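You operate a simulated robot arm through the tools that you are given. There is no shell and no other tool. Be economical: measure what you need, move in short steps, check, and stop when the job is done.

You run a simulated two-armed robot. Do the job below in one go: nothing can be reset, and whatever is moved stays where it is left.

Task
Take the bath towel from the cover of the ironing board and hang it over the cord of the line.

The check looks at the end state, three seconds after you hand in, the way a careful person would. Anything else that was tipped, shoved, dropped, spilled or broken makes it a failure. Lids that push on must go on centred and level and be pressed home; caps that screw on are set level and turned clockwise until they are tight. Flat cloth is picked up by pressing the open fingertips on it (5 to 10 N) and closing them slowly along it; thin cloth reads only 2 to 8 mm in the jaws.

Robot
Two 7-joint arms with two-finger parallel grippers on one trunk, on a base that drives. Base frame: it is fixed to the floor where the robot stands at the start and does not move with it; the origin is under the middle of the robot, x ahead of it, y to its left, z up. Units: m, rad, N and s.
The left shoulder is at the start at [0.06, 0.143, 0.876], the right one opposite. With the tool pointing down near the work surface each hand reaches from about 0.32 to 0.74 m from the robot's upright axis, wherever it stands, measured 20 degrees to its own side. Payload 1.57 kg a hand.
The TCP of each hand is the grasp point between the finger pads, 0.03 m short of the fingertips. In the tool frame z runs along the fingers and y along their closing line. The gripper opens to 0.11 m. The fingers are 0.024 m wide and 0.012 m thick; the gripper's body (0.048 by 0.112 m) begins 0.078 m behind the TCP.
Orientation is that of the tool frame in the base frame, as [roll, pitch, yaw] about the fixed x, y, z axes, in that order (R = Rz(yaw) Ry(pitch) Rx(roll)). With the fingers straight down and closing along the base's y, the tool's x points along the base's -x, its y along +y and its z along -z.

Tools
- The arms move only by the tool arm_command. It takes "left_steps", "right_steps" or both (then of equal length, played together; a hand with none holds still); each is a list of rows, each a list of 7 numbers: the shift along the tool's x, y, z in m, then the turn, a rotation vector about the tool's x, y, z in rad, then the closure, from 0 (fully open) to 1 (shut). In form: [[x, y, z, rx, ry, rz, claw], ...]. A call has 1 to 8 rows; each row shifts and turns the commanded pose from where the row before left it, along the tool's axes as they then stand. Rows are played at 5 a second. More than 0.05 m and 0.15 rad between two rows, or a gripper value outside its range, and nothing of the call is played. A pose out of reach is approached as far as the arm can. The call stops where the force on the tool passes 40 N (or 10 N more than at its start, if that is more) or the arm is blocked; 0.2 s more then pass. Each finger travels about 0.045 m/s and halts on what it meets, pressing with about 32 N; the grip force reading is that of the motor and also rises with nothing between the fingers. The clock runs only during rows and for 0.2 s after the last one: add rows that do not move to give the fingers time. It gives the time, the measured TCP pose, the force on the tool (base axes), the opening and the grip force at its end, in the units of the frame above (readings bear some noise), with the torque about the TCP (base axes, N m) and any sound that the robot's microphone picked up, and new pictures: "views" is both (left out), scene, wrist or none (wrist: the cameras of the hands that moved).
- Cameras (640 x 400 px; columns grow to the right, rows downward): "scene" is now at [0.0531, -0.0306, 1.5054]; the picture's right is [-0.36, -0.93, 0.00], its down [-0.53, 0.20, -0.82] and it looks along [0.77, -0.29, -0.57] (base axes); focal length 238 px, centre (320, 200). "left" rides on the left gripper at [0.07, -0.016, -0.141] in its tool frame; the picture's right is [0.23, 0.97, 0.00], its down [-0.86, 0.20, -0.48] and it looks along [-0.47, 0.11, 0.88] (tool axes); focal length 222 px, centre (320, 200). "right" rides on the right gripper at [0.07, 0.016, -0.141] in its tool frame; the picture's right is [-0.23, 0.97, 0.00], its down [-0.86, -0.20, -0.48] and it looks along [-0.47, -0.11, 0.88] (tool axes); focal length 222 px, centre (320, 200). There is no depth. A picture from a camera that has moved, and an enlarged one, comes with that camera's place and axes in the base frame and with its lens.
- lift_body(by): slides the trunk up (or, below 0, down) by that many m; the arms and the scene camera ride with it, the base frame stays. It gives what a move gives, with no picture.
- roll_base(legs): drives the robot by 1 to 6 legs, each [ahead, left, turn to the left] in m, m and rad, along the robot's own axes; the way and the turn of a leg run together, so that a leg with both is an arc; at most 1.5 m and 3.142 rad a leg. The arms and the cameras ride along, it lands a little off, and it stops where it bumps. It gives what a move gives, and a new picture of the scene camera.
- turn_head(pan, tilt): turns the head with the scene camera to pan (to the left, within 1.501 rad either way) and tilt (down, from -0.506 to 1.204), counted from straight ahead of the robot. It gives what a move gives, and a new picture of the scene camera.
- zoom(camera, box): a new picture of the part [left, top, right, bottom] of that camera's present view, enlarged. No time passes.
- job_done(): hands the job in; it is judged then, once.

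Go step by step. Nothing tells you exact positions but the pictures and the camera data: compare them with the known pose of the tool, close in by small moves and look again before you grip or let go. The budget is 120 turns and 260 pictures, counting those below and the enlarged ones. Unless the task says otherwise, let go and move clear before handing in, and close with one line.

The tools are called after "Call:" by a JSON object that holds its "method" and its "body". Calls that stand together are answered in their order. arm_command: Moves the arms, as the interface text tells. Its arguments: {"type":"object","properties":{"left_steps":{"type":"array"},"right_steps":{"type":"array"},"views":{"type":"string","enum":["both","scene","wrist","none"]}},"required":[]} The other tools are called the same way: lift_body (by) slides the trunk up or down; roll_base (legs) drives the base; turn_head (pan, tilt) turns the head that bears the scene camera; zoom (camera, box) takes an enlarged picture of a part of a camera's view; job_done () hands the job in.

At the start:

```text
t: 0.0
left_tcp_pos: [0.5605, 0.1109, 0.9995]
left_orientation: [3.141, 0.0, -3.14]
left_ft_force: [-0.3, 0.2, 0.0]
left_moment: [-0.02, -0.01, 0.03]
left_finger_gap: 0.1099
left_grip_force: 0.1
right_tcp_pos: [0.3936, -0.3581, 0.9998]
right_orientation: [3.14, 0.001, 3.141]
right_ft_force: [-0.4, 0.9, -0.1]
right_moment: [0.0, 0.0, 0.06]
right_finger_gap: 0.1101
right_grip_force: 0.1
trunk travel left (down, up): [-0.475, 0.115]
robot x, y, heading: [-0.0025, -0.0045, 0.002]
head pan, tilt: [-0.367, 0.607]
```

scene: 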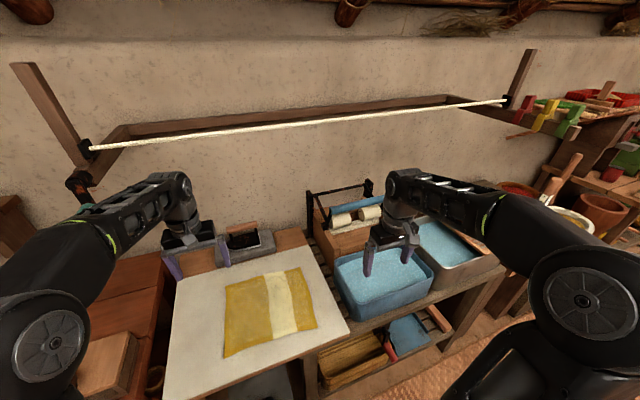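
right: 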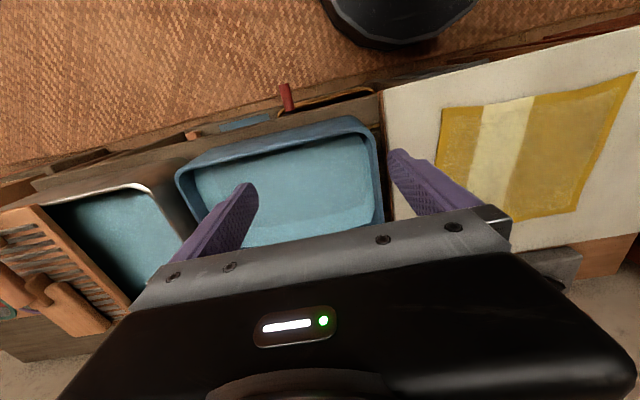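
left: 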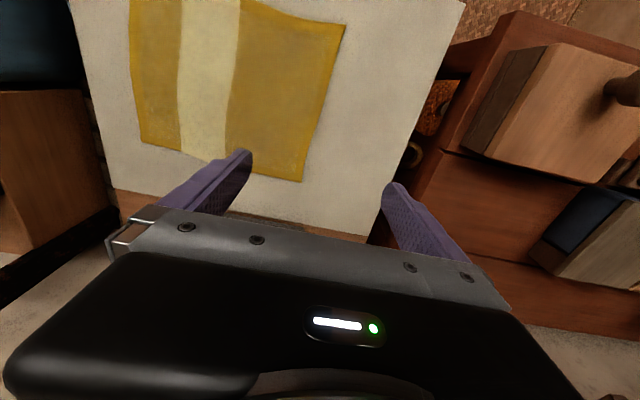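

The striped towel lies flat on the ironing board, roughly x 0.44–0.72 and y −0.18 to 0.11. The cord runs along y above and behind it. I need the cord's depth, so I'll raise the trunk and compare views.

Call:
{"method": "zoom", "body": {"camera": "scene", "box": [0, 40, 320, 240]}}

Call:
{"method": "zoom", "body": {"camera": "scene", "box": [160, 220, 400, 370]}}

Call:
{"method": "lift_body", "body": {"by": 0.11}}

Call:
{"method": "turn_head", "body": {"pan": -0.367, "tilt": 0.607}}

```text
2.00 times, centred on (160, 140) of scene
camera zoom: at [0.0531, -0.0306, 1.5054], right [-0.36, -0.93, 0.0], down [-0.53, 0.2, -0.82], along [0.77, -0.29, -0.57], focal length 476 px, centre (640, 320)
```

zoom: 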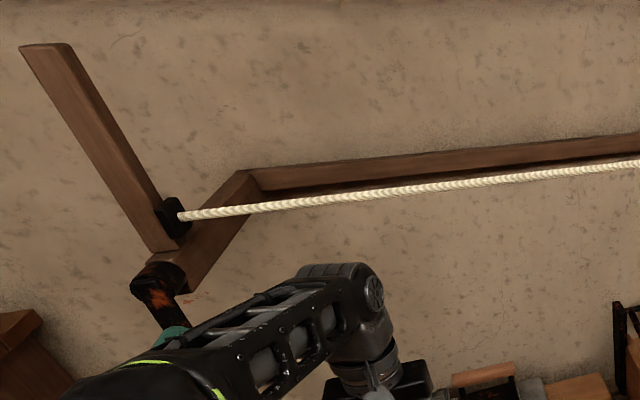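

```text
2.67 times, centred on (280, 295) of scene
camera zoom: at [0.0531, -0.0306, 1.5054], right [-0.36, -0.93, 0.0], down [-0.53, 0.2, -0.82], along [0.77, -0.29, -0.57], focal length 634 px, centre (427, -53)
```

zoom: 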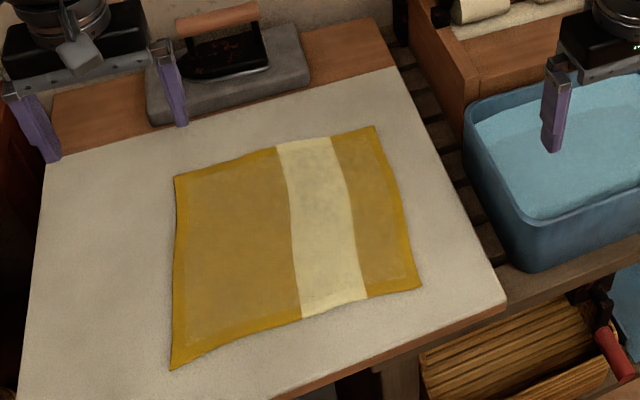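

```text
t: 1.4
left_tcp_pos: [0.5591, 0.1098, 1.1081]
left_orientation: [-3.141, 0.0, 3.142]
left_ft_force: [-0.4, 0.5, -1.0]
left_moment: [0.01, 0.02, 0.01]
left_finger_gap: 0.11
left_grip_force: 0.1
right_tcp_pos: [0.3932, -0.3579, 1.1103]
right_orientation: [3.141, 0.0, -3.141]
right_ft_force: [0.4, 0.2, 0.0]
right_moment: [0.01, -0.04, -0.01]
right_finger_gap: 0.1098
right_grip_force: 0.2
trunk travel left (down, up): [-0.585, 0.005]
robot x, y, heading: [-0.0028, 0.0012, -0.002]
head pan, tilt: [-0.367, 0.607]
```

```text
t: 2.0
left_tcp_pos: [0.561, 0.1101, 1.1093]
left_orientation: [3.141, 0.0, -3.142]
left_ft_force: [0.7, -0.1, -0.3]
left_moment: [0.04, 0.02, 0.04]
left_finger_gap: 0.1098
left_grip_force: 0.0
right_tcp_pos: [0.3942, -0.3581, 1.1113]
right_orientation: [-3.141, 0.001, 3.14]
right_ft_force: [0.2, -0.1, -0.1]
right_moment: [-0.02, 0.01, 0.0]
right_finger_gap: 0.1101
right_grip_force: 0.1
trunk travel left (down, up): [-0.585, 0.005]
robot x, y, heading: [-0.0015, 0.002, -0.005]
head pan, tilt: [-0.367, 0.607]
camera scene: at [0.0531, -0.0306, 1.6155], right [-0.36, -0.93, 0.0], down [-0.53, 0.2, -0.82], along [0.77, -0.29, -0.57], focal length 238 px, centre (320, 200)
```

scene: 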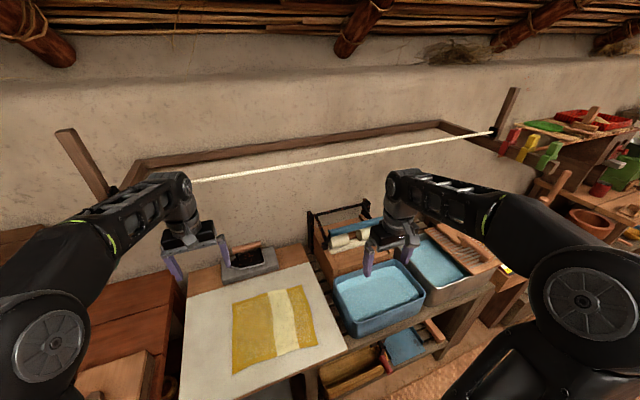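

The cord works out at about x 0.64, z 1.315, spanning y from −0.93 to +0.24. The towel's near edge runs from (0.453, 0.124) to (0.436, −0.166). I'll lower the trunk and bring both hands over the near corners.

Call:
{"method": "lift_body", "body": {"by": -0.11}}

Call:
{"method": "arm_command", "body": {"left_steps": [[0.025, 0, 0, 0, 0, 0, 0.59], [0.025, 0, 0, 0, 0, 0, 0.59], [0.02, -0.005, 0.02, 0, 0, 0, 0.59], [0.015, -0.01, 0.04, 0, 0, 0, 0.59], [0, 0, 0.04, 0, 0, 0, 0.59], [0, 0, 0.04, 0, 0, 0, 0.59], [0, 0, 0.03, 0, 0, 0, 0.59]], "right_steps": [[-0.015, 0.045, 0, 0, 0, 0, 0.59], [-0.015, 0.045, 0, 0, 0, 0, 0.59], [-0.015, 0.045, 0, 0, 0, 0, 0.59], [-0.015, 0.045, 0, 0, 0, 0, 0.59], [-0.006, 0.043, 0.02, 0, 0, 0, 0.59], [0, 0, 0.04, 0, 0, 0, 0.59], [0, 0, 0.04, 0, 0, 0, 0.59]], "views": "both"}}

```text
t: 3.4
left_tcp_pos: [0.5604, 0.1104, 1.0012]
left_orientation: [-3.141, 0.0, -3.14]
left_ft_force: [1.1, -0.2, 0.7]
left_moment: [0.0, 0.02, -0.01]
left_finger_gap: 0.1101
left_grip_force: 0.0
right_tcp_pos: [0.3936, -0.3582, 1.0007]
right_orientation: [3.141, 0.001, -3.141]
right_ft_force: [-0.7, 0.3, -0.4]
right_moment: [0.0, 0.01, -0.01]
right_finger_gap: 0.1099
right_grip_force: 0.2
trunk travel left (down, up): [-0.475, 0.115]
robot x, y, heading: [-0.0022, -0.0022, -0.004]
head pan, tilt: [-0.367, 0.607]
```

```text
t: 5.0
left_tcp_pos: [0.476, 0.0938, 0.8294]
left_orientation: [-3.14, -0.001, -3.142]
left_ft_force: [-0.8, -0.6, 0.1]
left_moment: [0.01, 0.03, 0.01]
left_finger_gap: 0.0451
left_grip_force: 0.0
right_tcp_pos: [0.4618, -0.1328, 0.8987]
right_orientation: [3.141, 0.0, 3.14]
right_ft_force: [0.1, -0.7, 0.1]
right_moment: [-0.01, 0.0, -0.01]
right_finger_gap: 0.0454
right_grip_force: 0.0
trunk travel left (down, up): [-0.475, 0.115]
robot x, y, heading: [0.0004, 0.0026, -0.003]
head pan, tilt: [-0.367, 0.607]
camera scene: at [0.0539, -0.0304, 1.5055], right [-0.36, -0.93, 0.0], down [-0.53, 0.2, -0.82], along [0.77, -0.29, -0.57], focal length 238 px, centre (320, 200)
camera right: at [0.3914, -0.1188, 1.0412], right [0.23, 0.97, 0.0], down [0.86, -0.2, 0.48], along [0.47, -0.11, -0.88], focal length 222 px, centre (320, 200)
camera left: at [0.4056, 0.0779, 0.9701], right [-0.23, 0.97, 0.0], down [0.86, 0.2, 0.48], along [0.47, 0.11, -0.88], focal length 222 px, centre (320, 200)
```

scene: 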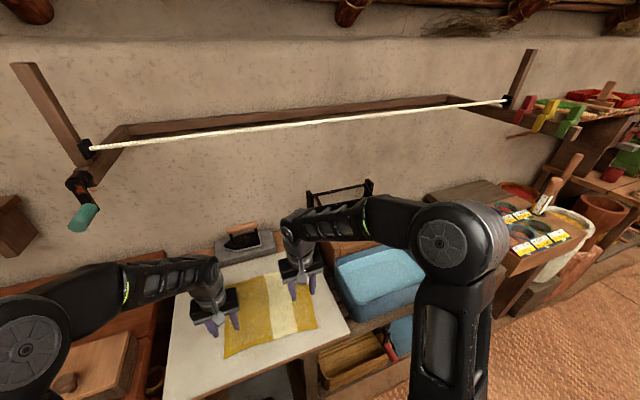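
right: 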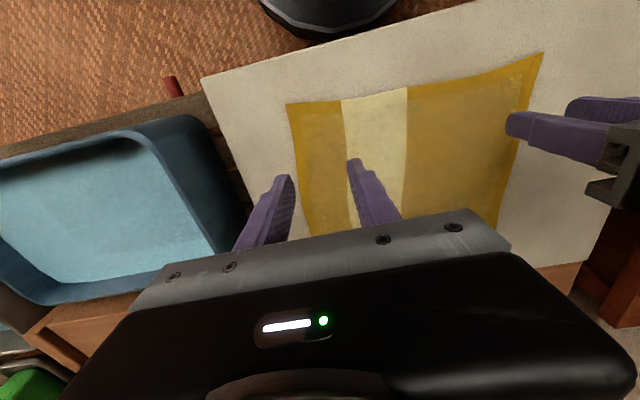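
left: 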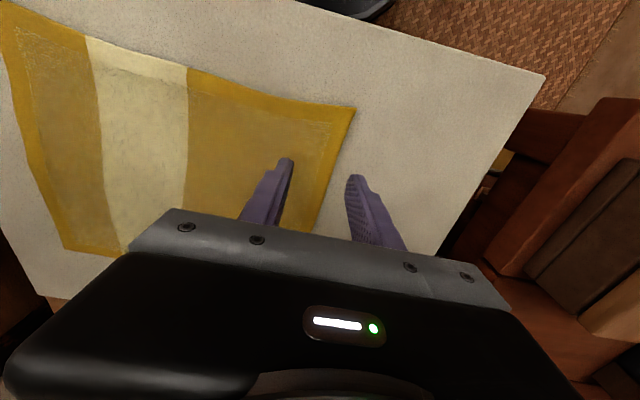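

Combining the views puts the board top near z 0.76, so the towel's near edge is at x ≈ 0.415 with y from −0.16 to 0.114. I'll shift both hands to that edge and come down close to it.

Call:
{"method": "arm_command", "body": {"left_steps": [[0.02, -0.007, 0, 0, 0, 0, 0.59], [0.016, -0.007, 0, 0, 0, 0, 0.59], [0, 0, 0.01, 0, 0, 0, 0.59], [0, 0, 0.0, 0, 0, 0, 0.59]], "right_steps": [[0.016, 0.001, 0.02, 0, 0, 0, 0.59], [0.016, 0.002, 0.025, 0, 0, 0, 0.59], [0, 0, 0.025, 0, 0, 0, 0.59], [0, 0, 0.01, 0, 0, 0, 0.59]], "views": "wrist"}}

```text
t: 6.0
left_tcp_pos: [0.441, 0.0822, 0.8218]
left_orientation: [-3.141, 0.002, 3.141]
left_ft_force: [0.5, -0.2, 0.1]
left_moment: [0.02, 0.04, 0.0]
left_finger_gap: 0.0449
left_grip_force: 0.0
right_tcp_pos: [0.4288, -0.1302, 0.819]
right_orientation: [-3.141, 0.0, 3.141]
right_ft_force: [0.5, 0.2, 0.0]
right_moment: [-0.01, -0.03, -0.02]
right_finger_gap: 0.0451
right_grip_force: 0.1
trunk travel left (down, up): [-0.475, 0.115]
robot x, y, heading: [0.0011, -0.0006, -0.001]
head pan, tilt: [-0.367, 0.607]
camera right: at [0.3577, -0.1159, 0.9601], right [0.23, 0.97, 0.0], down [0.86, -0.2, 0.48], along [0.47, -0.11, -0.88], focal length 222 px, centre (320, 200)
camera left: at [0.3705, 0.065, 0.9613], right [-0.23, 0.97, 0.0], down [0.85, 0.2, 0.48], along [0.47, 0.11, -0.88], focal length 222 px, centre (320, 200)
```

right: 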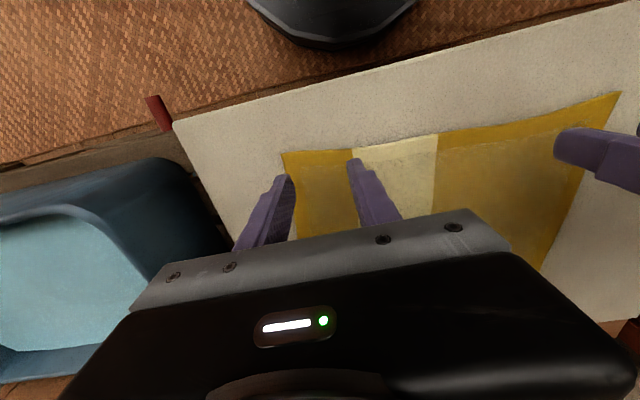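
left: 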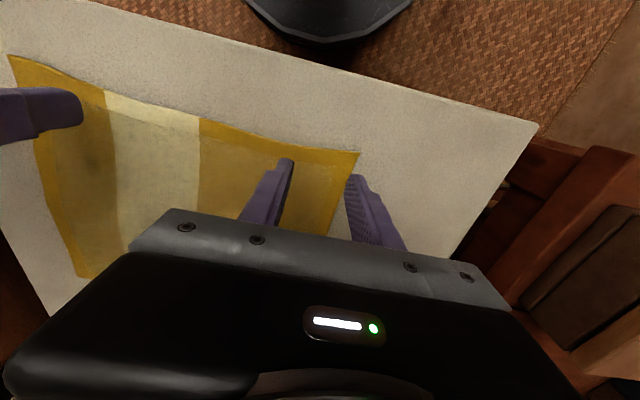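

Both outer fingers sit right at the corners, so I'll move each hand inward by about 13 mm and then descend slowly.

Call:
{"method": "arm_command", "body": {"left_steps": [[0, -0.014, 0, 0, 0, 0, 0.59], [0, 0, 0.01, 0, 0, 0, 0.59], [0, 0, 0.01, 0, 0, 0, 0.59], [0, 0, 0.005, 0, 0, 0, 0.59], [0, 0, 0, 0, 0, 0, 0.59]], "right_steps": [[0, 0.012, 0, 0, 0, 0, 0.59], [0, 0, 0.01, 0, 0, 0, 0.59], [0, 0, 0.01, 0, 0, 0, 0.59], [0, 0, 0.005, 0, 0, 0, 0.59], [0, 0, 0, 0, 0, 0, 0.59]], "views": "wrist"}}

```text
t: 7.2
left_tcp_pos: [0.4401, 0.0682, 0.7948]
left_orientation: [3.141, -0.001, 3.14]
left_ft_force: [0.5, -0.4, 1.2]
left_moment: [0.02, -0.04, -0.02]
left_finger_gap: 0.0451
left_grip_force: 0.0
right_tcp_pos: [0.4281, -0.1197, 0.7961]
right_orientation: [-3.141, 0.001, 3.141]
right_ft_force: [0.3, -0.4, 2.5]
right_moment: [-0.01, -0.04, 0.04]
right_finger_gap: 0.0449
right_grip_force: 0.1
trunk travel left (down, up): [-0.475, 0.115]
robot x, y, heading: [-0.0029, 0.0012, -0.002]
head pan, tilt: [-0.367, 0.607]
camera right: at [0.3573, -0.1042, 0.9363], right [0.23, 0.97, 0.0], down [0.85, -0.2, 0.48], along [0.47, -0.11, -0.88], focal length 222 px, centre (320, 200)
camera left: at [0.3699, 0.0508, 0.936], right [-0.23, 0.97, 0.0], down [0.86, 0.2, 0.48], along [0.47, 0.11, -0.88], focal length 222 px, centre (320, 200)
```

right: 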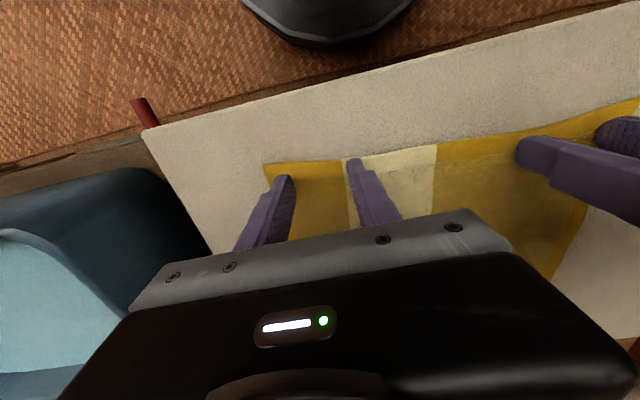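
left: 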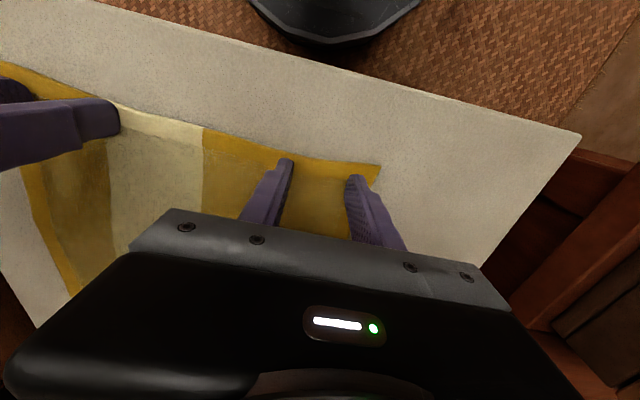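

Contact is just beginning at TCP z ≈ 0.795. I'll move 7 mm further in from the edge and press lightly.

Call:
{"method": "arm_command", "body": {"left_steps": [[0, 0, -0.005, 0, 0, 0, 0.59], [-0.007, 0, 0, 0, 0, 0, 0.59], [0, 0, 0.005, 0, 0, 0, 0.59], [0, 0, 0.002, 0, 0, 0, 0.59], [0, 0, 0, 0, 0, 0, 0.59]], "right_steps": [[0, 0, -0.005, 0, 0, 0, 0.59], [-0.007, 0, 0, 0, 0, 0, 0.59], [0, 0, 0.005, 0, 0, 0, 0.59], [0, 0, 0.002, 0, 0, 0, 0.59], [0, 0, 0, 0, 0, 0, 0.59]], "views": "none"}}

```text
t: 8.4
left_tcp_pos: [0.4476, 0.0666, 0.7946]
left_orientation: [3.142, 0.001, 3.141]
left_ft_force: [-0.5, -0.7, 5.2]
left_moment: [-0.02, 0.04, 0.01]
left_finger_gap: 0.0453
left_grip_force: 0.0
right_tcp_pos: [0.4349, -0.1192, 0.7933]
right_orientation: [-3.141, 0.002, 3.141]
right_ft_force: [0.4, 0.9, 9.3]
right_moment: [-0.04, -0.03, -0.01]
right_finger_gap: 0.0451
right_grip_force: 0.0
trunk travel left (down, up): [-0.475, 0.115]
robot x, y, heading: [0.0038, 0.0019, 0.0]
head pan, tilt: [-0.367, 0.607]
```

Forces are 5 and 9 N. I'll close both slowly while easing the hands a little inward, so the cloth between them stays loose.

Call:
{"method": "arm_command", "body": {"left_steps": [[0, -0.0015, 0.001, 0, 0, 0, 0.64], [0, -0.0015, 0, 0, 0, 0, 0.69], [0, -0.0015, 0, 0, 0, 0, 0.74], [0, -0.0015, 0, 0, 0, 0, 0.79], [0, -0.0015, 0, 0, 0, 0, 0.84], [0, -0.0015, 0, 0, 0, 0, 0.9], [0, -0.001, 0, 0, 0, 0, 0.95], [0, 0, 0, 0, 0, 0, 1]], "right_steps": [[0, 0.0015, 0, 0, 0, 0, 0.64], [0, 0.0015, 0, 0, 0, 0, 0.69], [0, 0.0015, 0, 0, 0, 0, 0.74], [0, 0.0015, 0, 0, 0, 0, 0.79], [0, 0.0015, 0, 0, 0, 0, 0.84], [0, 0.0015, 0, 0, 0, 0, 0.9], [0, 0.001, 0, 0, 0, 0, 0.95], [0, 0, 0, 0, 0, 0, 1]], "views": "both"}}

```text
t: 10.2
left_tcp_pos: [0.4462, 0.0568, 0.7932]
left_orientation: [3.142, 0.002, -3.141]
left_ft_force: [-3.2, -0.9, 19.9]
left_moment: [-0.04, 0.04, -0.02]
left_finger_gap: 0.0081
left_grip_force: 26.9
right_tcp_pos: [0.4342, -0.1099, 0.7953]
right_orientation: [3.141, 0.002, -3.141]
right_ft_force: [0.6, 7.4, 7.3]
right_moment: [0.2, 0.02, 0.0]
right_finger_gap: 0.0045
right_grip_force: 26.1
trunk travel left (down, up): [-0.475, 0.115]
robot x, y, heading: [-0.0001, 0.0019, 0.002]
head pan, tilt: [-0.367, 0.607]
camera scene: at [0.0511, -0.0301, 1.5057], right [-0.36, -0.93, 0.0], down [-0.53, 0.2, -0.82], along [0.77, -0.29, -0.57], focal length 238 px, centre (320, 200)
camera right: at [0.3634, -0.0939, 0.9352], right [0.23, 0.97, 0.0], down [0.85, -0.2, 0.48], along [0.47, -0.11, -0.88], focal length 222 px, centre (320, 200)
camera left: at [0.3753, 0.0402, 0.9338], right [-0.23, 0.97, 0.0], down [0.85, 0.2, 0.48], along [0.47, 0.11, -0.88], focal length 222 px, centre (320, 200)
```

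scene: 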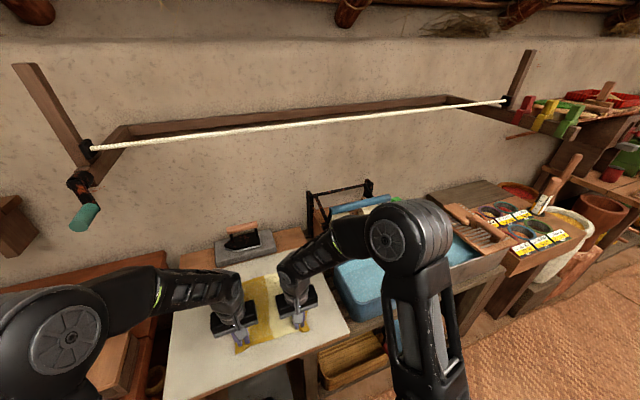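
right: 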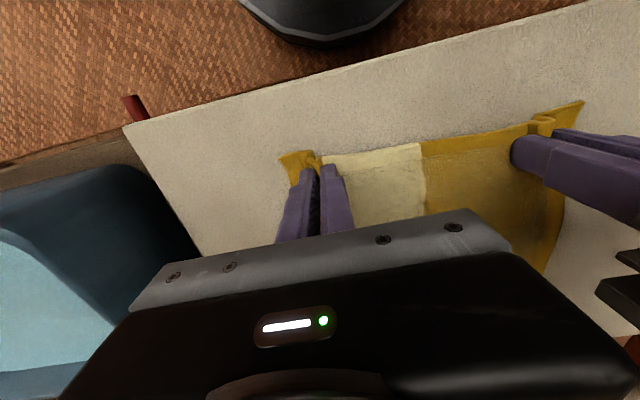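
left: 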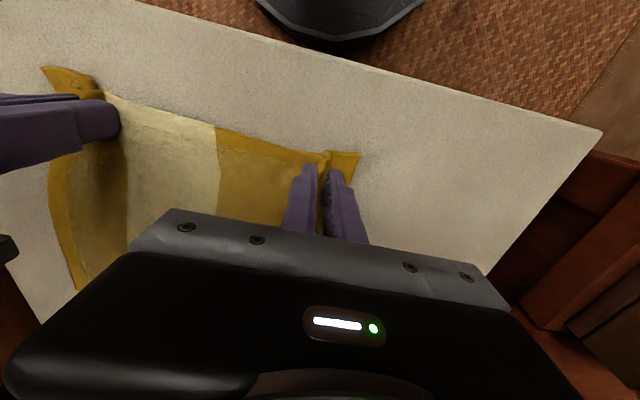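

Both corners are gripped, with 8 and 4.5 mm of cloth in the jaws. I'll lift up.

Call:
{"method": "arm_command", "body": {"left_steps": [[0, 0, -0.02, 0, 0, 0, 1], [0, 0, -0.03, 0, 0, 0, 1], [-0.01, 0, -0.03, 0, 0, 0, 1], [-0.01, 0, -0.03, 0, 0, 0, 1], [0, 0, -0.03, 0, 0, 0, 1], [0, 0, -0.03, 0, 0, 0, 1], [0, 0, -0.03, 0, 0, 0, 1], [0, 0, -0.03, 0, 0, 0, 1]], "right_steps": [[0, 0, -0.02, 0, 0, 0, 1], [0, 0, -0.03, 0, 0, 0, 1], [-0.01, 0, -0.03, 0, 0, 0, 1], [-0.01, 0, -0.03, 0, 0, 0, 1], [0, 0, -0.03, 0, 0, 0, 1], [0, 0, -0.03, 0, 0, 0, 1], [0, 0, -0.03, 0, 0, 0, 1], [0, 0, -0.03, 0, 0, 0, 1]], "views": "both"}}

```text
t: 12.0
left_tcp_pos: [0.4674, 0.058, 1.0236]
left_orientation: [-3.141, 0.001, -3.14]
left_ft_force: [0.0, -6.5, -0.1]
left_moment: [-0.17, 0.01, -0.03]
left_finger_gap: 0.0077
left_grip_force: 27.1
right_tcp_pos: [0.4544, -0.1096, 1.0216]
right_orientation: [3.141, -0.001, -3.141]
right_ft_force: [-0.5, 5.6, 0.0]
right_moment: [0.17, -0.02, 0.02]
right_finger_gap: 0.0045
right_grip_force: 25.3
trunk travel left (down, up): [-0.475, 0.115]
robot x, y, heading: [-0.0026, -0.001, -0.001]
head pan, tilt: [-0.367, 0.607]
camera scene: at [0.0529, -0.0304, 1.5054], right [-0.36, -0.93, 0.0], down [-0.53, 0.2, -0.82], along [0.77, -0.29, -0.57], focal length 238 px, centre (320, 200)
camera right: at [0.3834, -0.0939, 1.1638], right [0.23, 0.97, 0.0], down [0.86, -0.2, 0.48], along [0.47, -0.11, -0.88], focal length 222 px, centre (320, 200)
camera left: at [0.3981, 0.0404, 1.1636], right [-0.23, 0.97, 0.0], down [0.86, 0.2, 0.48], along [0.47, 0.11, -0.88], focal length 222 px, centre (320, 200)
```

scene: 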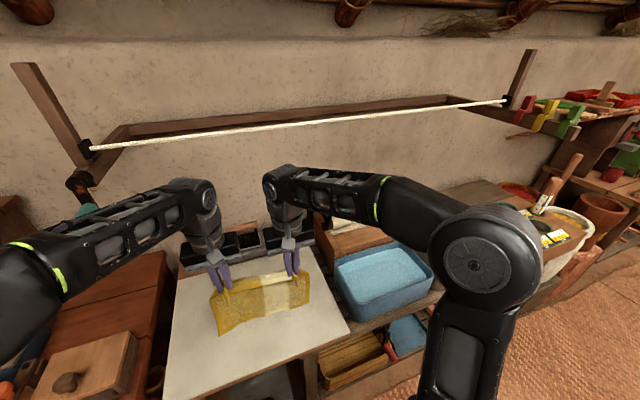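
right: 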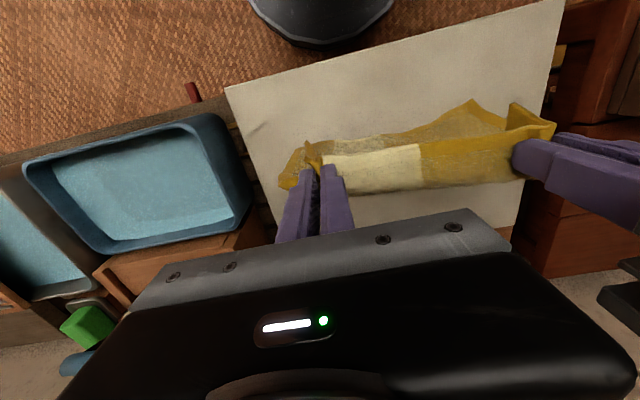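
left: 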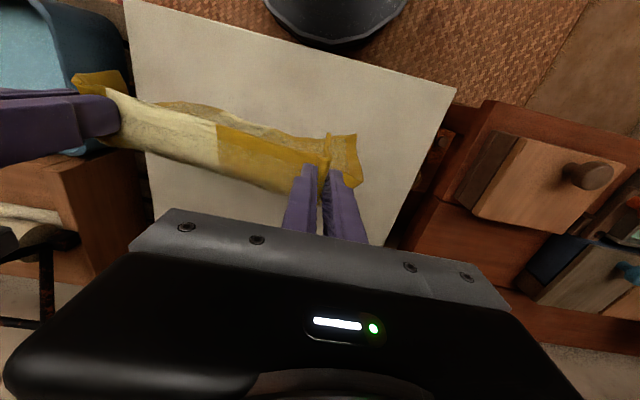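

The towel hangs clear from both hands. I'll ease the side tension, raise the trunk, and start lifting while tilting the tools forward.

Call:
{"method": "lift_body", "body": {"by": 0.112}}

Call:
{"method": "arm_command", "body": {"left_steps": [[0.01, -0.003, -0.03, 0, -0.1, 0, 1], [0.01, 0, -0.035, 0, -0.1, 0, 1], [0.005, 0, -0.035, 0, -0.1, 0, 1], [0.005, 0, -0.035, 0, -0.1, 0, 1], [0, 0, 0, 0, 0, 0, 1]], "right_steps": [[0.01, 0.003, -0.03, 0, -0.1, 0, 1], [0.01, 0, -0.035, 0, -0.1, 0, 1], [0.005, 0, -0.035, 0, -0.1, 0, 1], [0.005, 0, -0.035, 0, -0.1, 0, 1], [0, 0, 0, 0, 0, 0, 1]], "views": "scene"}}

```text
t: 13.5
left_tcp_pos: [0.4691, 0.0572, 1.134]
left_orientation: [3.141, -0.001, 3.141]
left_ft_force: [0.2, -7.4, 0.3]
left_moment: [-0.19, 0.02, 0.0]
left_finger_gap: 0.008
left_grip_force: 27.0
right_tcp_pos: [0.4546, -0.1093, 1.1331]
right_orientation: [3.141, 0.0, -3.141]
right_ft_force: [0.9, 6.4, -0.3]
right_moment: [0.19, 0.0, -0.01]
right_finger_gap: 0.0045
right_grip_force: 25.1
trunk travel left (down, up): [-0.587, 0.003]
robot x, y, heading: [0.0021, 0.0008, 0.005]
head pan, tilt: [-0.367, 0.607]
```

```text
t: 14.7
left_tcp_pos: [0.4217, 0.053, 1.2632]
left_orientation: [3.14, 0.4, -3.141]
left_ft_force: [0.9, 0.3, 0.1]
left_moment: [-0.01, 0.07, 0.0]
left_finger_gap: 0.0076
left_grip_force: 26.8
right_tcp_pos: [0.4035, -0.1056, 1.2612]
right_orientation: [3.141, 0.4, -3.141]
right_ft_force: [0.3, -0.4, 0.6]
right_moment: [0.03, 0.01, -0.02]
right_finger_gap: 0.0047
right_grip_force: 24.8
trunk travel left (down, up): [-0.587, 0.003]
robot x, y, heading: [0.0019, 0.001, 0.001]
head pan, tilt: [-0.367, 0.607]
camera scene: at [0.0548, -0.0305, 1.6174], right [-0.36, -0.93, 0.0], down [-0.53, 0.2, -0.82], along [0.77, -0.29, -0.57], focal length 238 px, centre (320, 200)
```

scene: 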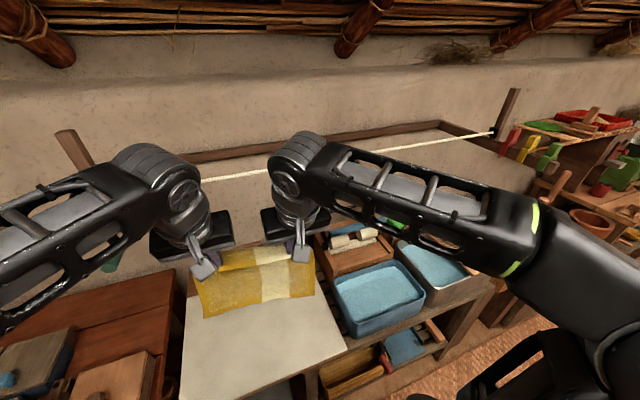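

The tools tilt forward correctly and the towel hangs well. I'll shift the base right by 6 cm to stay clear of the left post, and raise the hands above cord height.

Call:
{"method": "roll_base", "body": {"legs": [[0, -0.06, 0]]}}

Call:
{"method": "arm_command", "body": {"left_steps": [[-0.016, 0, -0.037, 0, 0, 0, 1], [-0.018, 0, -0.036, 0, -0.1, 0, 1], [-0.02, 0, -0.035, 0, -0.1, 0, 1], [-0.018, 0, -0.025, 0, 0, 0, 1], [0, 0, 0, 0, 0, 0, 1]], "right_steps": [[-0.016, 0, -0.037, 0, 0, 0, 1], [-0.018, 0, -0.036, 0, -0.1, 0, 1], [-0.02, 0, -0.035, 0, -0.1, 0, 1], [-0.018, 0, -0.025, 0, 0, 0, 1], [0, 0, 0, 0, 0, 0, 1]], "views": "both"}}

```text
t: 15.6
left_tcp_pos: [0.4197, -0.0094, 1.263]
left_orientation: [3.139, 0.4, 3.14]
left_ft_force: [-0.3, -2.0, 0.3]
left_moment: [0.05, 0.01, 0.01]
left_finger_gap: 0.0078
left_grip_force: 26.6
right_tcp_pos: [0.4016, -0.1665, 1.2617]
right_orientation: [3.14, 0.4, 3.139]
right_ft_force: [-1.3, 0.2, -0.7]
right_moment: [0.04, 0.02, -0.02]
right_finger_gap: 0.0043
right_grip_force: 24.5
trunk travel left (down, up): [-0.587, 0.003]
robot x, y, heading: [-0.0011, -0.06, -0.003]
head pan, tilt: [-0.367, 0.607]
camera scene: at [0.0531, -0.0924, 1.6174], right [-0.36, -0.93, 0.0], down [-0.53, 0.21, -0.82], along [0.77, -0.29, -0.57], focal length 238 px, centre (320, 200)
```

scene: 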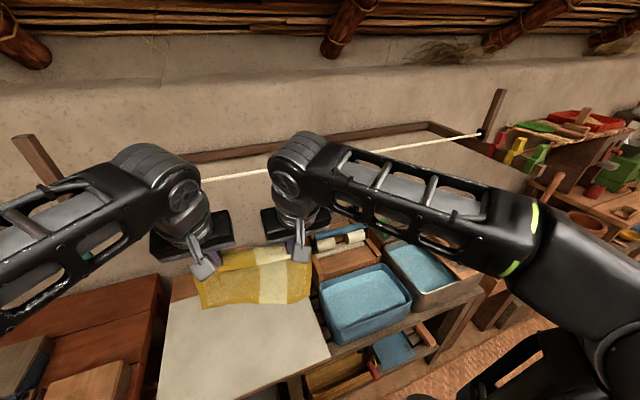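

```text
t: 16.6
left_tcp_pos: [0.3638, -0.0762, 1.4257]
left_orientation: [-3.14, 0.669, 2.932]
left_ft_force: [-5.1, -0.8, 5.4]
left_moment: [-0.07, -0.08, -0.08]
left_finger_gap: 0.0073
left_grip_force: 26.3
left hand out of reach, approached as far as the arm can: row 1, 4
right_tcp_pos: [0.4021, -0.1588, 1.3981]
right_orientation: [3.139, 0.613, -3.122]
right_ft_force: [4.9, 2.8, -4.9]
right_moment: [-0.42, 0.03, -0.48]
right_finger_gap: 0.0047
right_grip_force: 25.3
right hand out of reach, approached as far as the arm can: row 4
trunk travel left (down, up): [-0.587, 0.003]
robot x, y, heading: [-0.0003, -0.0592, -0.001]
head pan, tilt: [-0.367, 0.607]
stopped in row 4 (left hand): the force on the tool passed its limit (the readings are from after the stop); the commanded pose is now the measured one
camera scene: at [0.0519, -0.0888, 1.6175], right [-0.36, -0.93, 0.0], down [-0.53, 0.2, -0.82], along [0.77, -0.3, -0.57], focal length 238 px, centre (320, 200)
camera right: at [0.2616, -0.1475, 1.4747], right [0.16, 0.98, 0.13], down [0.43, -0.19, 0.88], along [0.89, -0.09, -0.45], focal length 222 px, centre (320, 200)
camera left: at [0.2207, -0.0629, 1.4942], right [0.03, 0.99, -0.14], down [0.41, 0.12, 0.91], along [0.91, -0.08, -0.4], focal length 222 px, centre (320, 200)
```

scene: 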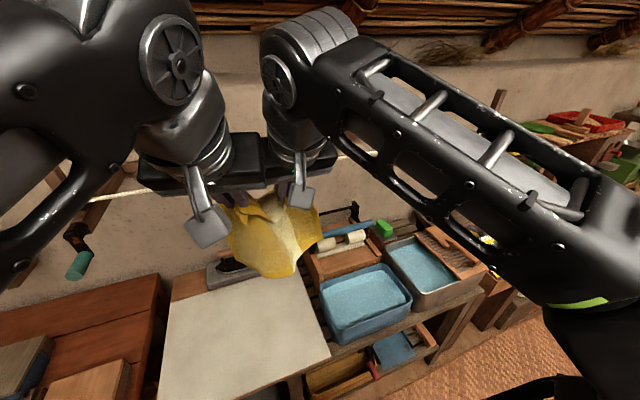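
right: 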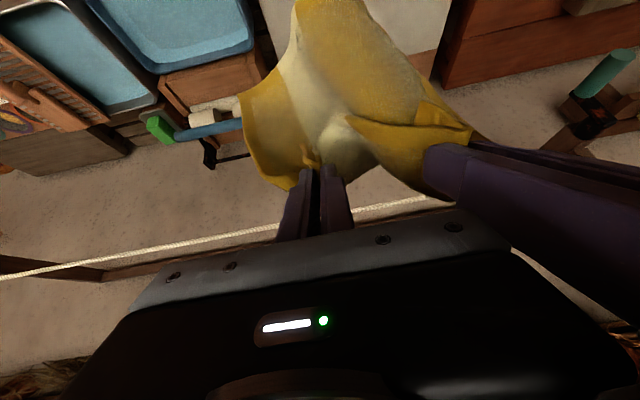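
left: 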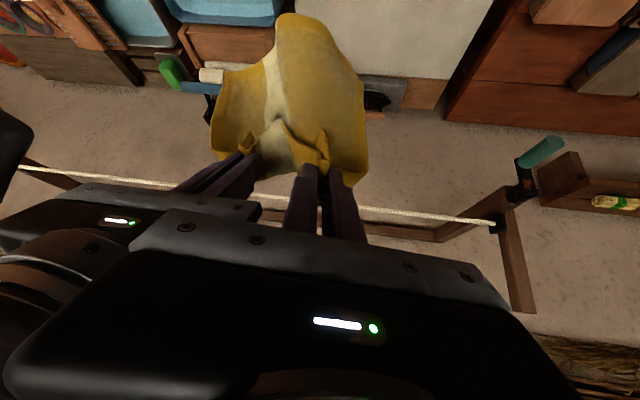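

The left arm ran out of workspace because it was folded too near the body, and it drifted toward the right hand. I'll move it left and forward and straighten its yaw, then continue with the hands farther out.

Call:
{"method": "arm_command", "body": {"left_steps": [[-0.012, 0.026, 0.009, 0, 0, 0, 1], [-0.012, 0.026, 0.009, -0.065, 0, -0.082, 1], [-0.012, 0.026, 0.009, -0.065, 0, -0.082, 1], [0, 0, 0, 0, 0, 0, 1]], "right_steps": [[-0.012, 0, 0.009, 0, 0, 0, 1], [-0.012, 0, 0.009, 0, 0, 0, 1], [-0.012, 0, 0.009, 0, 0, 0, 1], [0, 0, 0, 0, 0, 0, 1]], "views": "both"}}

```text
t: 17.6
left_tcp_pos: [0.4219, -0.0069, 1.4253]
left_orientation: [3.141, 0.669, -3.14]
left_ft_force: [-0.4, -0.5, 0.2]
left_moment: [0.02, 0.01, -0.03]
left_finger_gap: 0.0076
left_grip_force: 26.1
right_tcp_pos: [0.4454, -0.1595, 1.3977]
right_orientation: [3.136, 0.614, -3.121]
right_ft_force: [0.1, -0.5, 0.0]
right_moment: [0.04, 0.0, -0.04]
right_finger_gap: 0.0047
right_grip_force: 25.2
trunk travel left (down, up): [-0.587, 0.003]
robot x, y, heading: [0.0003, -0.0595, 0.0]
head pan, tilt: [-0.367, 0.607]
camera scene: at [0.0521, -0.09, 1.6175], right [-0.36, -0.93, 0.0], down [-0.53, 0.2, -0.82], along [0.77, -0.29, -0.57], focal length 238 px, centre (320, 200)
camera right: at [0.3054, -0.1478, 1.4736], right [0.16, 0.98, 0.14], down [0.43, -0.19, 0.88], along [0.89, -0.09, -0.45], focal length 222 px, centre (320, 200)
camera left: at [0.2791, -0.0245, 1.4934], right [-0.18, 0.97, -0.14], down [0.37, 0.2, 0.91], along [0.91, 0.11, -0.4], focal length 222 px, centre (320, 200)
```

scene: 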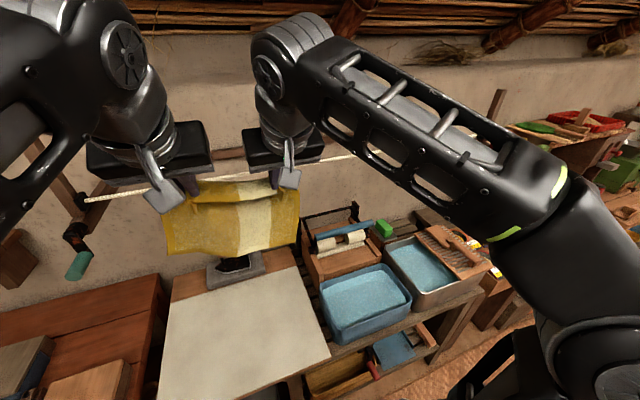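
right: 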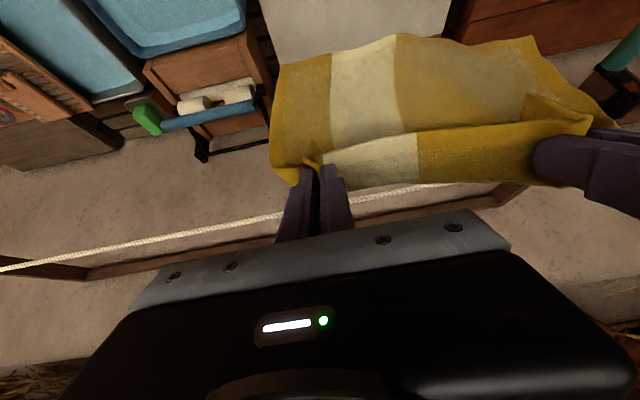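
left: 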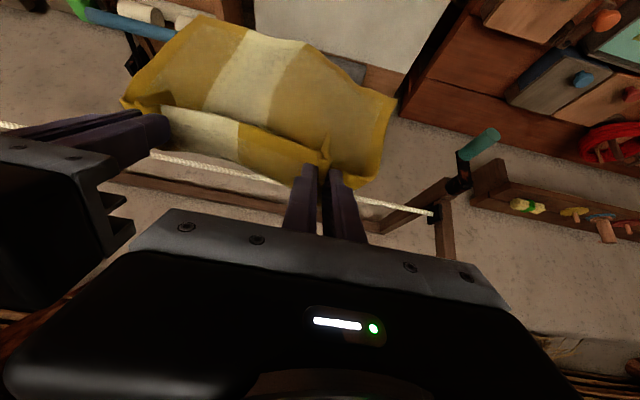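

Both hands are level again, and the wrist view confirms the cord at x ≈ 0.645, z ≈ 1.315. I'll drive 5 cm ahead, which leaves a gap to the board's front edge, then raise the right hand to match the left and move both forward a bit.

Call:
{"method": "roll_base", "body": {"legs": [[0.05, 0, 0]]}}

Call:
{"method": "arm_command", "body": {"left_steps": [[-0.012, 0, 0.009, 0, 0, 0, 1], [-0.012, 0, 0.009, 0, 0, 0, 1], [0, 0, 0, 0, 0, 0, 1]], "right_steps": [[-0.007, 0, -0.0105, 0, -0.03, 0, 1], [-0.007, 0, -0.0105, 0, -0.025, 0, 1], [0, 0, 0, 0, 0, 0, 1]], "views": "none"}}

```text
t: 18.5
left_tcp_pos: [0.475, -0.0078, 1.4235]
left_orientation: [3.139, 0.667, -3.139]
left_ft_force: [0.7, -0.3, -0.6]
left_moment: [0.01, 0.05, -0.05]
left_finger_gap: 0.0078
left_grip_force: 27.1
right_tcp_pos: [0.4979, -0.1606, 1.3964]
right_orientation: [3.135, 0.612, -3.123]
right_ft_force: [0.7, 0.0, -0.3]
right_moment: [-0.03, 0.05, -0.03]
right_finger_gap: 0.0049
right_grip_force: 25.1
trunk travel left (down, up): [-0.587, 0.003]
robot x, y, heading: [0.0517, -0.0582, 0.0]
head pan, tilt: [-0.367, 0.607]
camera scene: at [0.1057, -0.0899, 1.6174], right [-0.36, -0.93, 0.0], down [-0.53, 0.2, -0.82], along [0.77, -0.29, -0.57], focal length 238 px, centre (320, 200)
```

scene: 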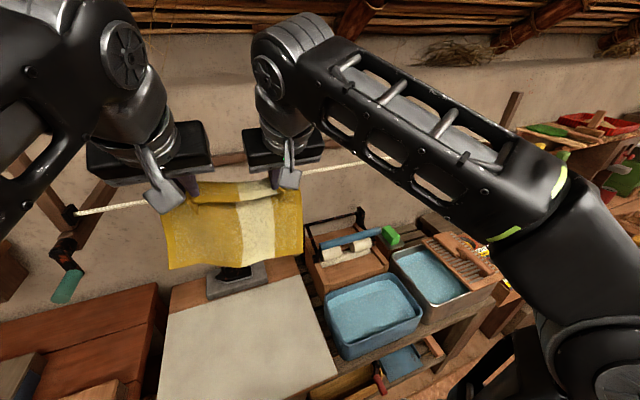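

```text
t: 19.3
left_tcp_pos: [0.5026, -0.0063, 1.4276]
left_orientation: [3.141, 0.668, -3.141]
left_ft_force: [-1.1, 0.9, -0.1]
left_moment: [0.01, 0.03, 0.01]
left_finger_gap: 0.0074
left_grip_force: 27.0
right_tcp_pos: [0.4951, -0.1591, 1.4211]
right_orientation: [3.136, 0.668, -3.122]
right_ft_force: [0.0, -0.8, -0.7]
right_moment: [0.0, 0.02, -0.04]
right_finger_gap: 0.0045
right_grip_force: 24.6
trunk travel left (down, up): [-0.587, 0.003]
robot x, y, heading: [0.0517, -0.062, -0.001]
head pan, tilt: [-0.367, 0.607]
```

Now I'll advance the hands horizontally over the cord with the towel trailing on the near side.

Call:
{"method": "arm_command", "body": {"left_steps": [[-0.0235, 0, 0.0186, 0, 0, 0, 1], [-0.0235, 0, 0.0186, 0, 0, 0, 1], [-0.0235, 0, 0.0186, 0, 0, 0, 1], [-0.0235, 0, 0.0186, 0, 0, 0, 1], [-0.0235, 0, 0.0186, 0, 0, 0, 1], [0, 0, 0, 0, 0, 0, 1]], "right_steps": [[-0.0235, 0, 0.0186, 0, 0, 0, 1], [-0.0235, 0, 0.0186, 0, 0, 0, 1], [-0.0235, 0, 0.0186, 0, 0, 0, 1], [-0.0235, 0, 0.0186, 0, 0, 0, 1], [-0.0235, 0, 0.0186, 0, 0, 0, 1], [0, 0, 0, 0, 0, 0, 1]], "views": "both"}}

```text
t: 20.7
left_tcp_pos: [0.6225, -0.0067, 1.4197]
left_orientation: [3.13, 0.659, 3.131]
left_ft_force: [-0.8, 0.5, -0.5]
left_moment: [0.01, -0.04, 0.01]
left_finger_gap: 0.0075
left_grip_force: 26.4
left hand out of reach, approached as far as the arm can: row 4, 5
right_tcp_pos: [0.6446, -0.156, 1.4212]
right_orientation: [3.137, 0.668, -3.122]
right_ft_force: [-1.1, 0.2, -0.2]
right_moment: [-0.03, -0.02, -0.02]
right_finger_gap: 0.0045
right_grip_force: 25.3
trunk travel left (down, up): [-0.587, 0.003]
robot x, y, heading: [0.0496, -0.0579, -0.0]
head pan, tilt: [-0.367, 0.607]
camera scene: at [0.1014, -0.0902, 1.6175], right [-0.36, -0.93, 0.0], down [-0.53, 0.2, -0.82], along [0.77, -0.29, -0.57], focal length 238 px, centre (320, 200)
camera right: at [0.5002, -0.1456, 1.4893], right [0.15, 0.98, 0.14], down [0.38, -0.19, 0.9], along [0.91, -0.09, -0.4], focal length 222 px, centre (320, 200)
camera left: at [0.4796, -0.0245, 1.4885], right [-0.18, 0.98, -0.13], down [0.38, 0.19, 0.9], along [0.91, 0.11, -0.41], focal length 222 px, centre (320, 200)
```

scene: 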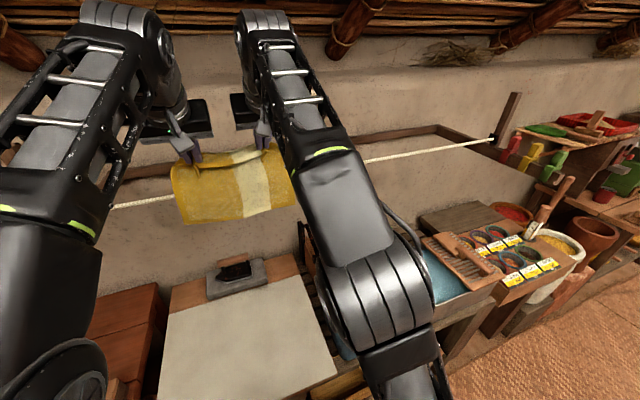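
right: 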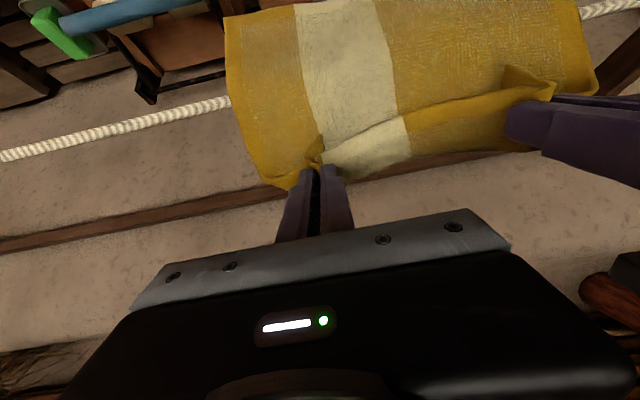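
left: 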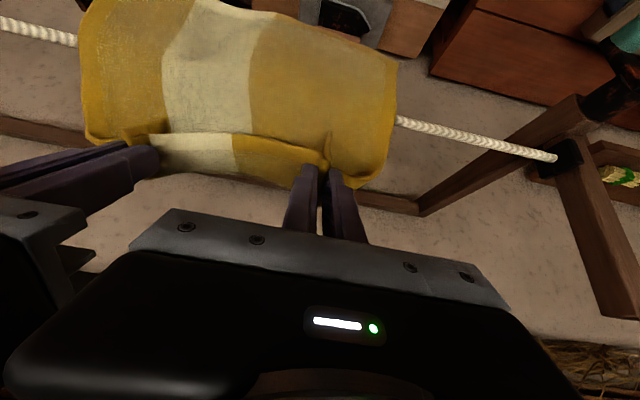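

The left arm is at its reach limit with this tilt. Pitching the tools further forward brings the wrists back and buys reach, so I'll pitch by about 0.33 rad.

Call:
{"method": "arm_command", "body": {"left_steps": [[0, 0, 0, 0, -0.11, 0, 1], [0, 0, 0, 0, -0.11, 0, 1], [0, 0, 0, 0, -0.11, 0, 1], [0.012, 0, 0.008, 0, 0, 0, 1], [0.012, 0, 0.008, 0, 0, 0, 1], [0, 0, 0, 0, 0, 0, 1]], "right_steps": [[0, 0, 0, 0, -0.11, 0, 1], [0, 0, 0, 0, -0.11, 0, 1], [0, 0, 0, 0, -0.11, 0, 1], [0.012, 0, 0.008, 0, 0, 0, 1], [0.012, 0, 0.008, 0, 0, 0, 1], [0, 0, 0, 0, 0, 0, 1]], "views": "scene"}}

```text
t: 22.1
left_tcp_pos: [0.6241, -0.008, 1.3888]
left_orientation: [3.139, 0.999, -3.141]
left_ft_force: [0.2, 0.5, 1.0]
left_moment: [0.02, -0.01, -0.01]
left_finger_gap: 0.0076
left_grip_force: 26.4
right_tcp_pos: [0.6462, -0.1568, 1.393]
right_orientation: [3.136, 0.998, -3.127]
right_ft_force: [0.1, -0.4, -0.6]
right_moment: [0.02, 0.04, 0.02]
right_finger_gap: 0.0043
right_grip_force: 25.0
trunk travel left (down, up): [-0.587, 0.003]
robot x, y, heading: [0.0472, -0.0573, -0.003]
head pan, tilt: [-0.367, 0.607]
camera scene: at [0.1035, -0.0898, 1.6175], right [-0.36, -0.93, 0.0], down [-0.53, 0.2, -0.82], along [0.77, -0.29, -0.57], focal length 238 px, centre (320, 200)
```

scene: 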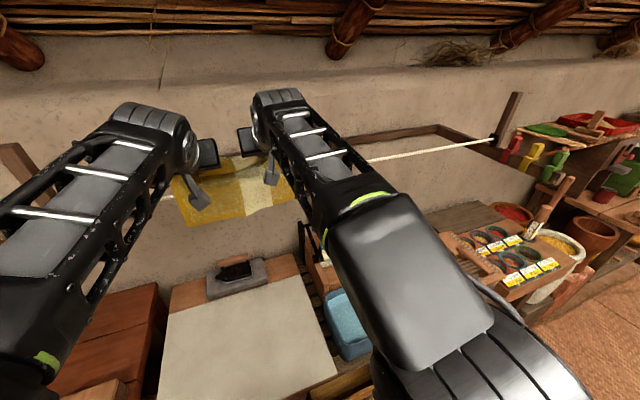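

That freed up reach. I'll push forward about 12 cm past the cord at this height.

Call:
{"method": "arm_command", "body": {"left_steps": [[-0.019, 0, 0.03, 0, 0, 0, 1], [-0.019, 0, 0.03, 0, 0, 0, 1], [-0.0162, 0, 0.0252, 0, 0, 0, 1], [-0.0162, 0, 0.0252, 0, 0, 0, 1], [0, 0, 0, 0, 0, 0, 1]], "right_steps": [[-0.0135, 0, 0.021, 0, 0, 0, 1], [-0.0162, 0, 0.0252, 0, 0, 0, 1], [-0.0162, 0, 0.0252, 0, 0, 0, 1], [-0.0162, 0, 0.0252, 0, 0, 0, 1], [0, 0, 0, 0, 0, 0, 1]], "views": "both"}}

```text
t: 23.3
left_tcp_pos: [0.7532, -0.0082, 1.3891]
left_orientation: [3.14, 0.998, 3.141]
left_ft_force: [0.0, 0.5, -0.7]
left_moment: [0.01, 0.0, -0.01]
left_finger_gap: 0.0075
left_grip_force: 26.5
right_tcp_pos: [0.7557, -0.1539, 1.3944]
right_orientation: [3.133, 0.999, -3.126]
right_ft_force: [-0.2, 0.3, -0.6]
right_moment: [0.03, 0.02, -0.01]
right_finger_gap: 0.0045
right_grip_force: 25.2
trunk travel left (down, up): [-0.587, 0.003]
robot x, y, heading: [0.0503, -0.0581, 0.001]
head pan, tilt: [-0.367, 0.607]
camera scene: at [0.1013, -0.0899, 1.6176], right [-0.36, -0.93, 0.0], down [-0.53, 0.2, -0.82], along [0.77, -0.29, -0.57], focal length 238 px, centre (320, 200)
camera right: at [0.5984, -0.1432, 1.4134], right [0.1, 0.98, 0.2], down [0.07, -0.2, 0.98], along [0.99, -0.09, -0.08], focal length 222 px, centre (320, 200)
camera left: at [0.5952, -0.0247, 1.4068], right [-0.12, 0.97, -0.19], down [0.06, 0.2, 0.98], along [0.99, 0.11, -0.08], focal length 222 px, centre (320, 200)
```

scene: 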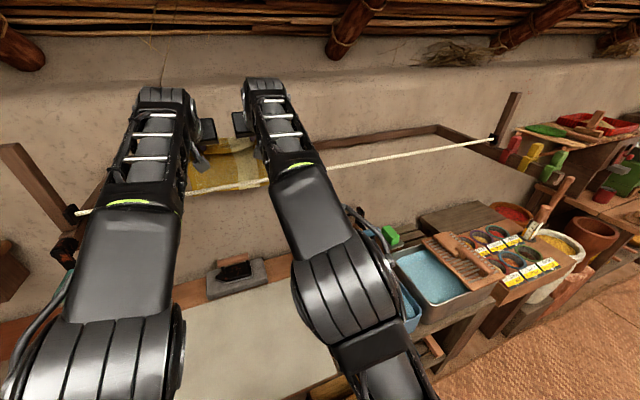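
right: 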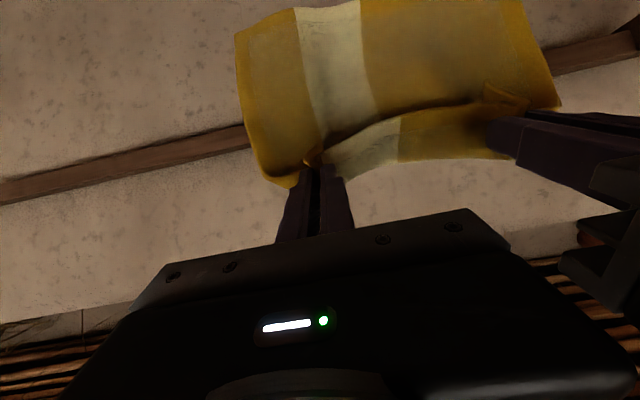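
left: 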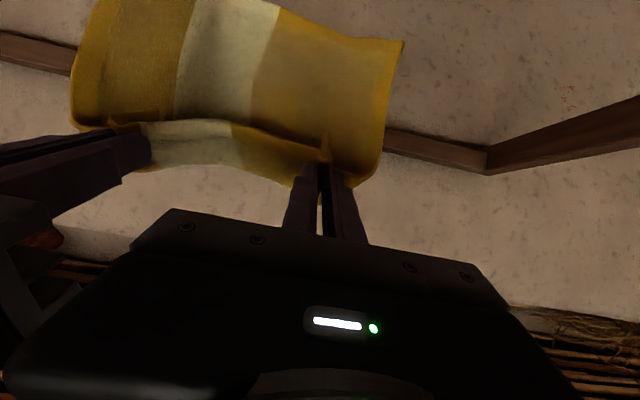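

I need to check whether the towel is draped over the cord or passed beyond it, so I'll zoom in.

Call:
{"method": "zoom", "body": {"camera": "scene", "box": [140, 110, 320, 222]}}

Call:
{"method": "zoom", "body": {"camera": "left", "box": [0, 0, 480, 240]}}

```text
3.56 times, centred on (230, 166) of scene
camera zoom: at [0.1013, -0.0899, 1.6176], right [-0.36, -0.93, 0.0], down [-0.53, 0.2, -0.82], along [0.77, -0.29, -0.57], focal length 846 px, centre (640, 321)
```

zoom: 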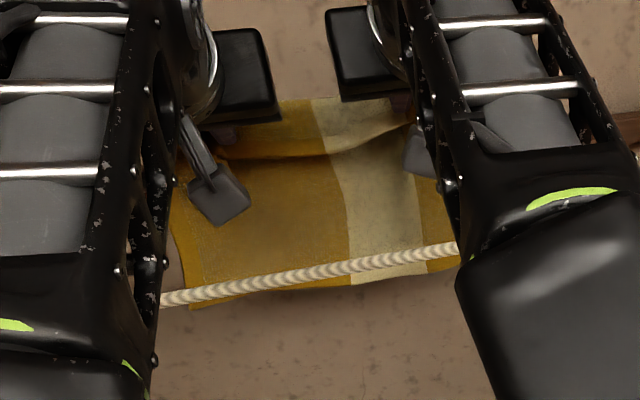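

```text
1.33 times, centred on (240, 120) of left
camera zoom: at [0.5952, -0.0247, 1.4068], right [-0.12, 0.97, -0.19], down [0.06, 0.2, 0.98], along [0.99, 0.11, -0.08], focal length 296 px, centre (427, 307)
```

zoom: 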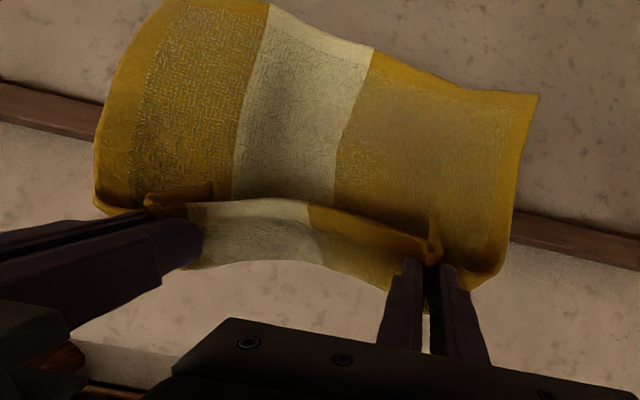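

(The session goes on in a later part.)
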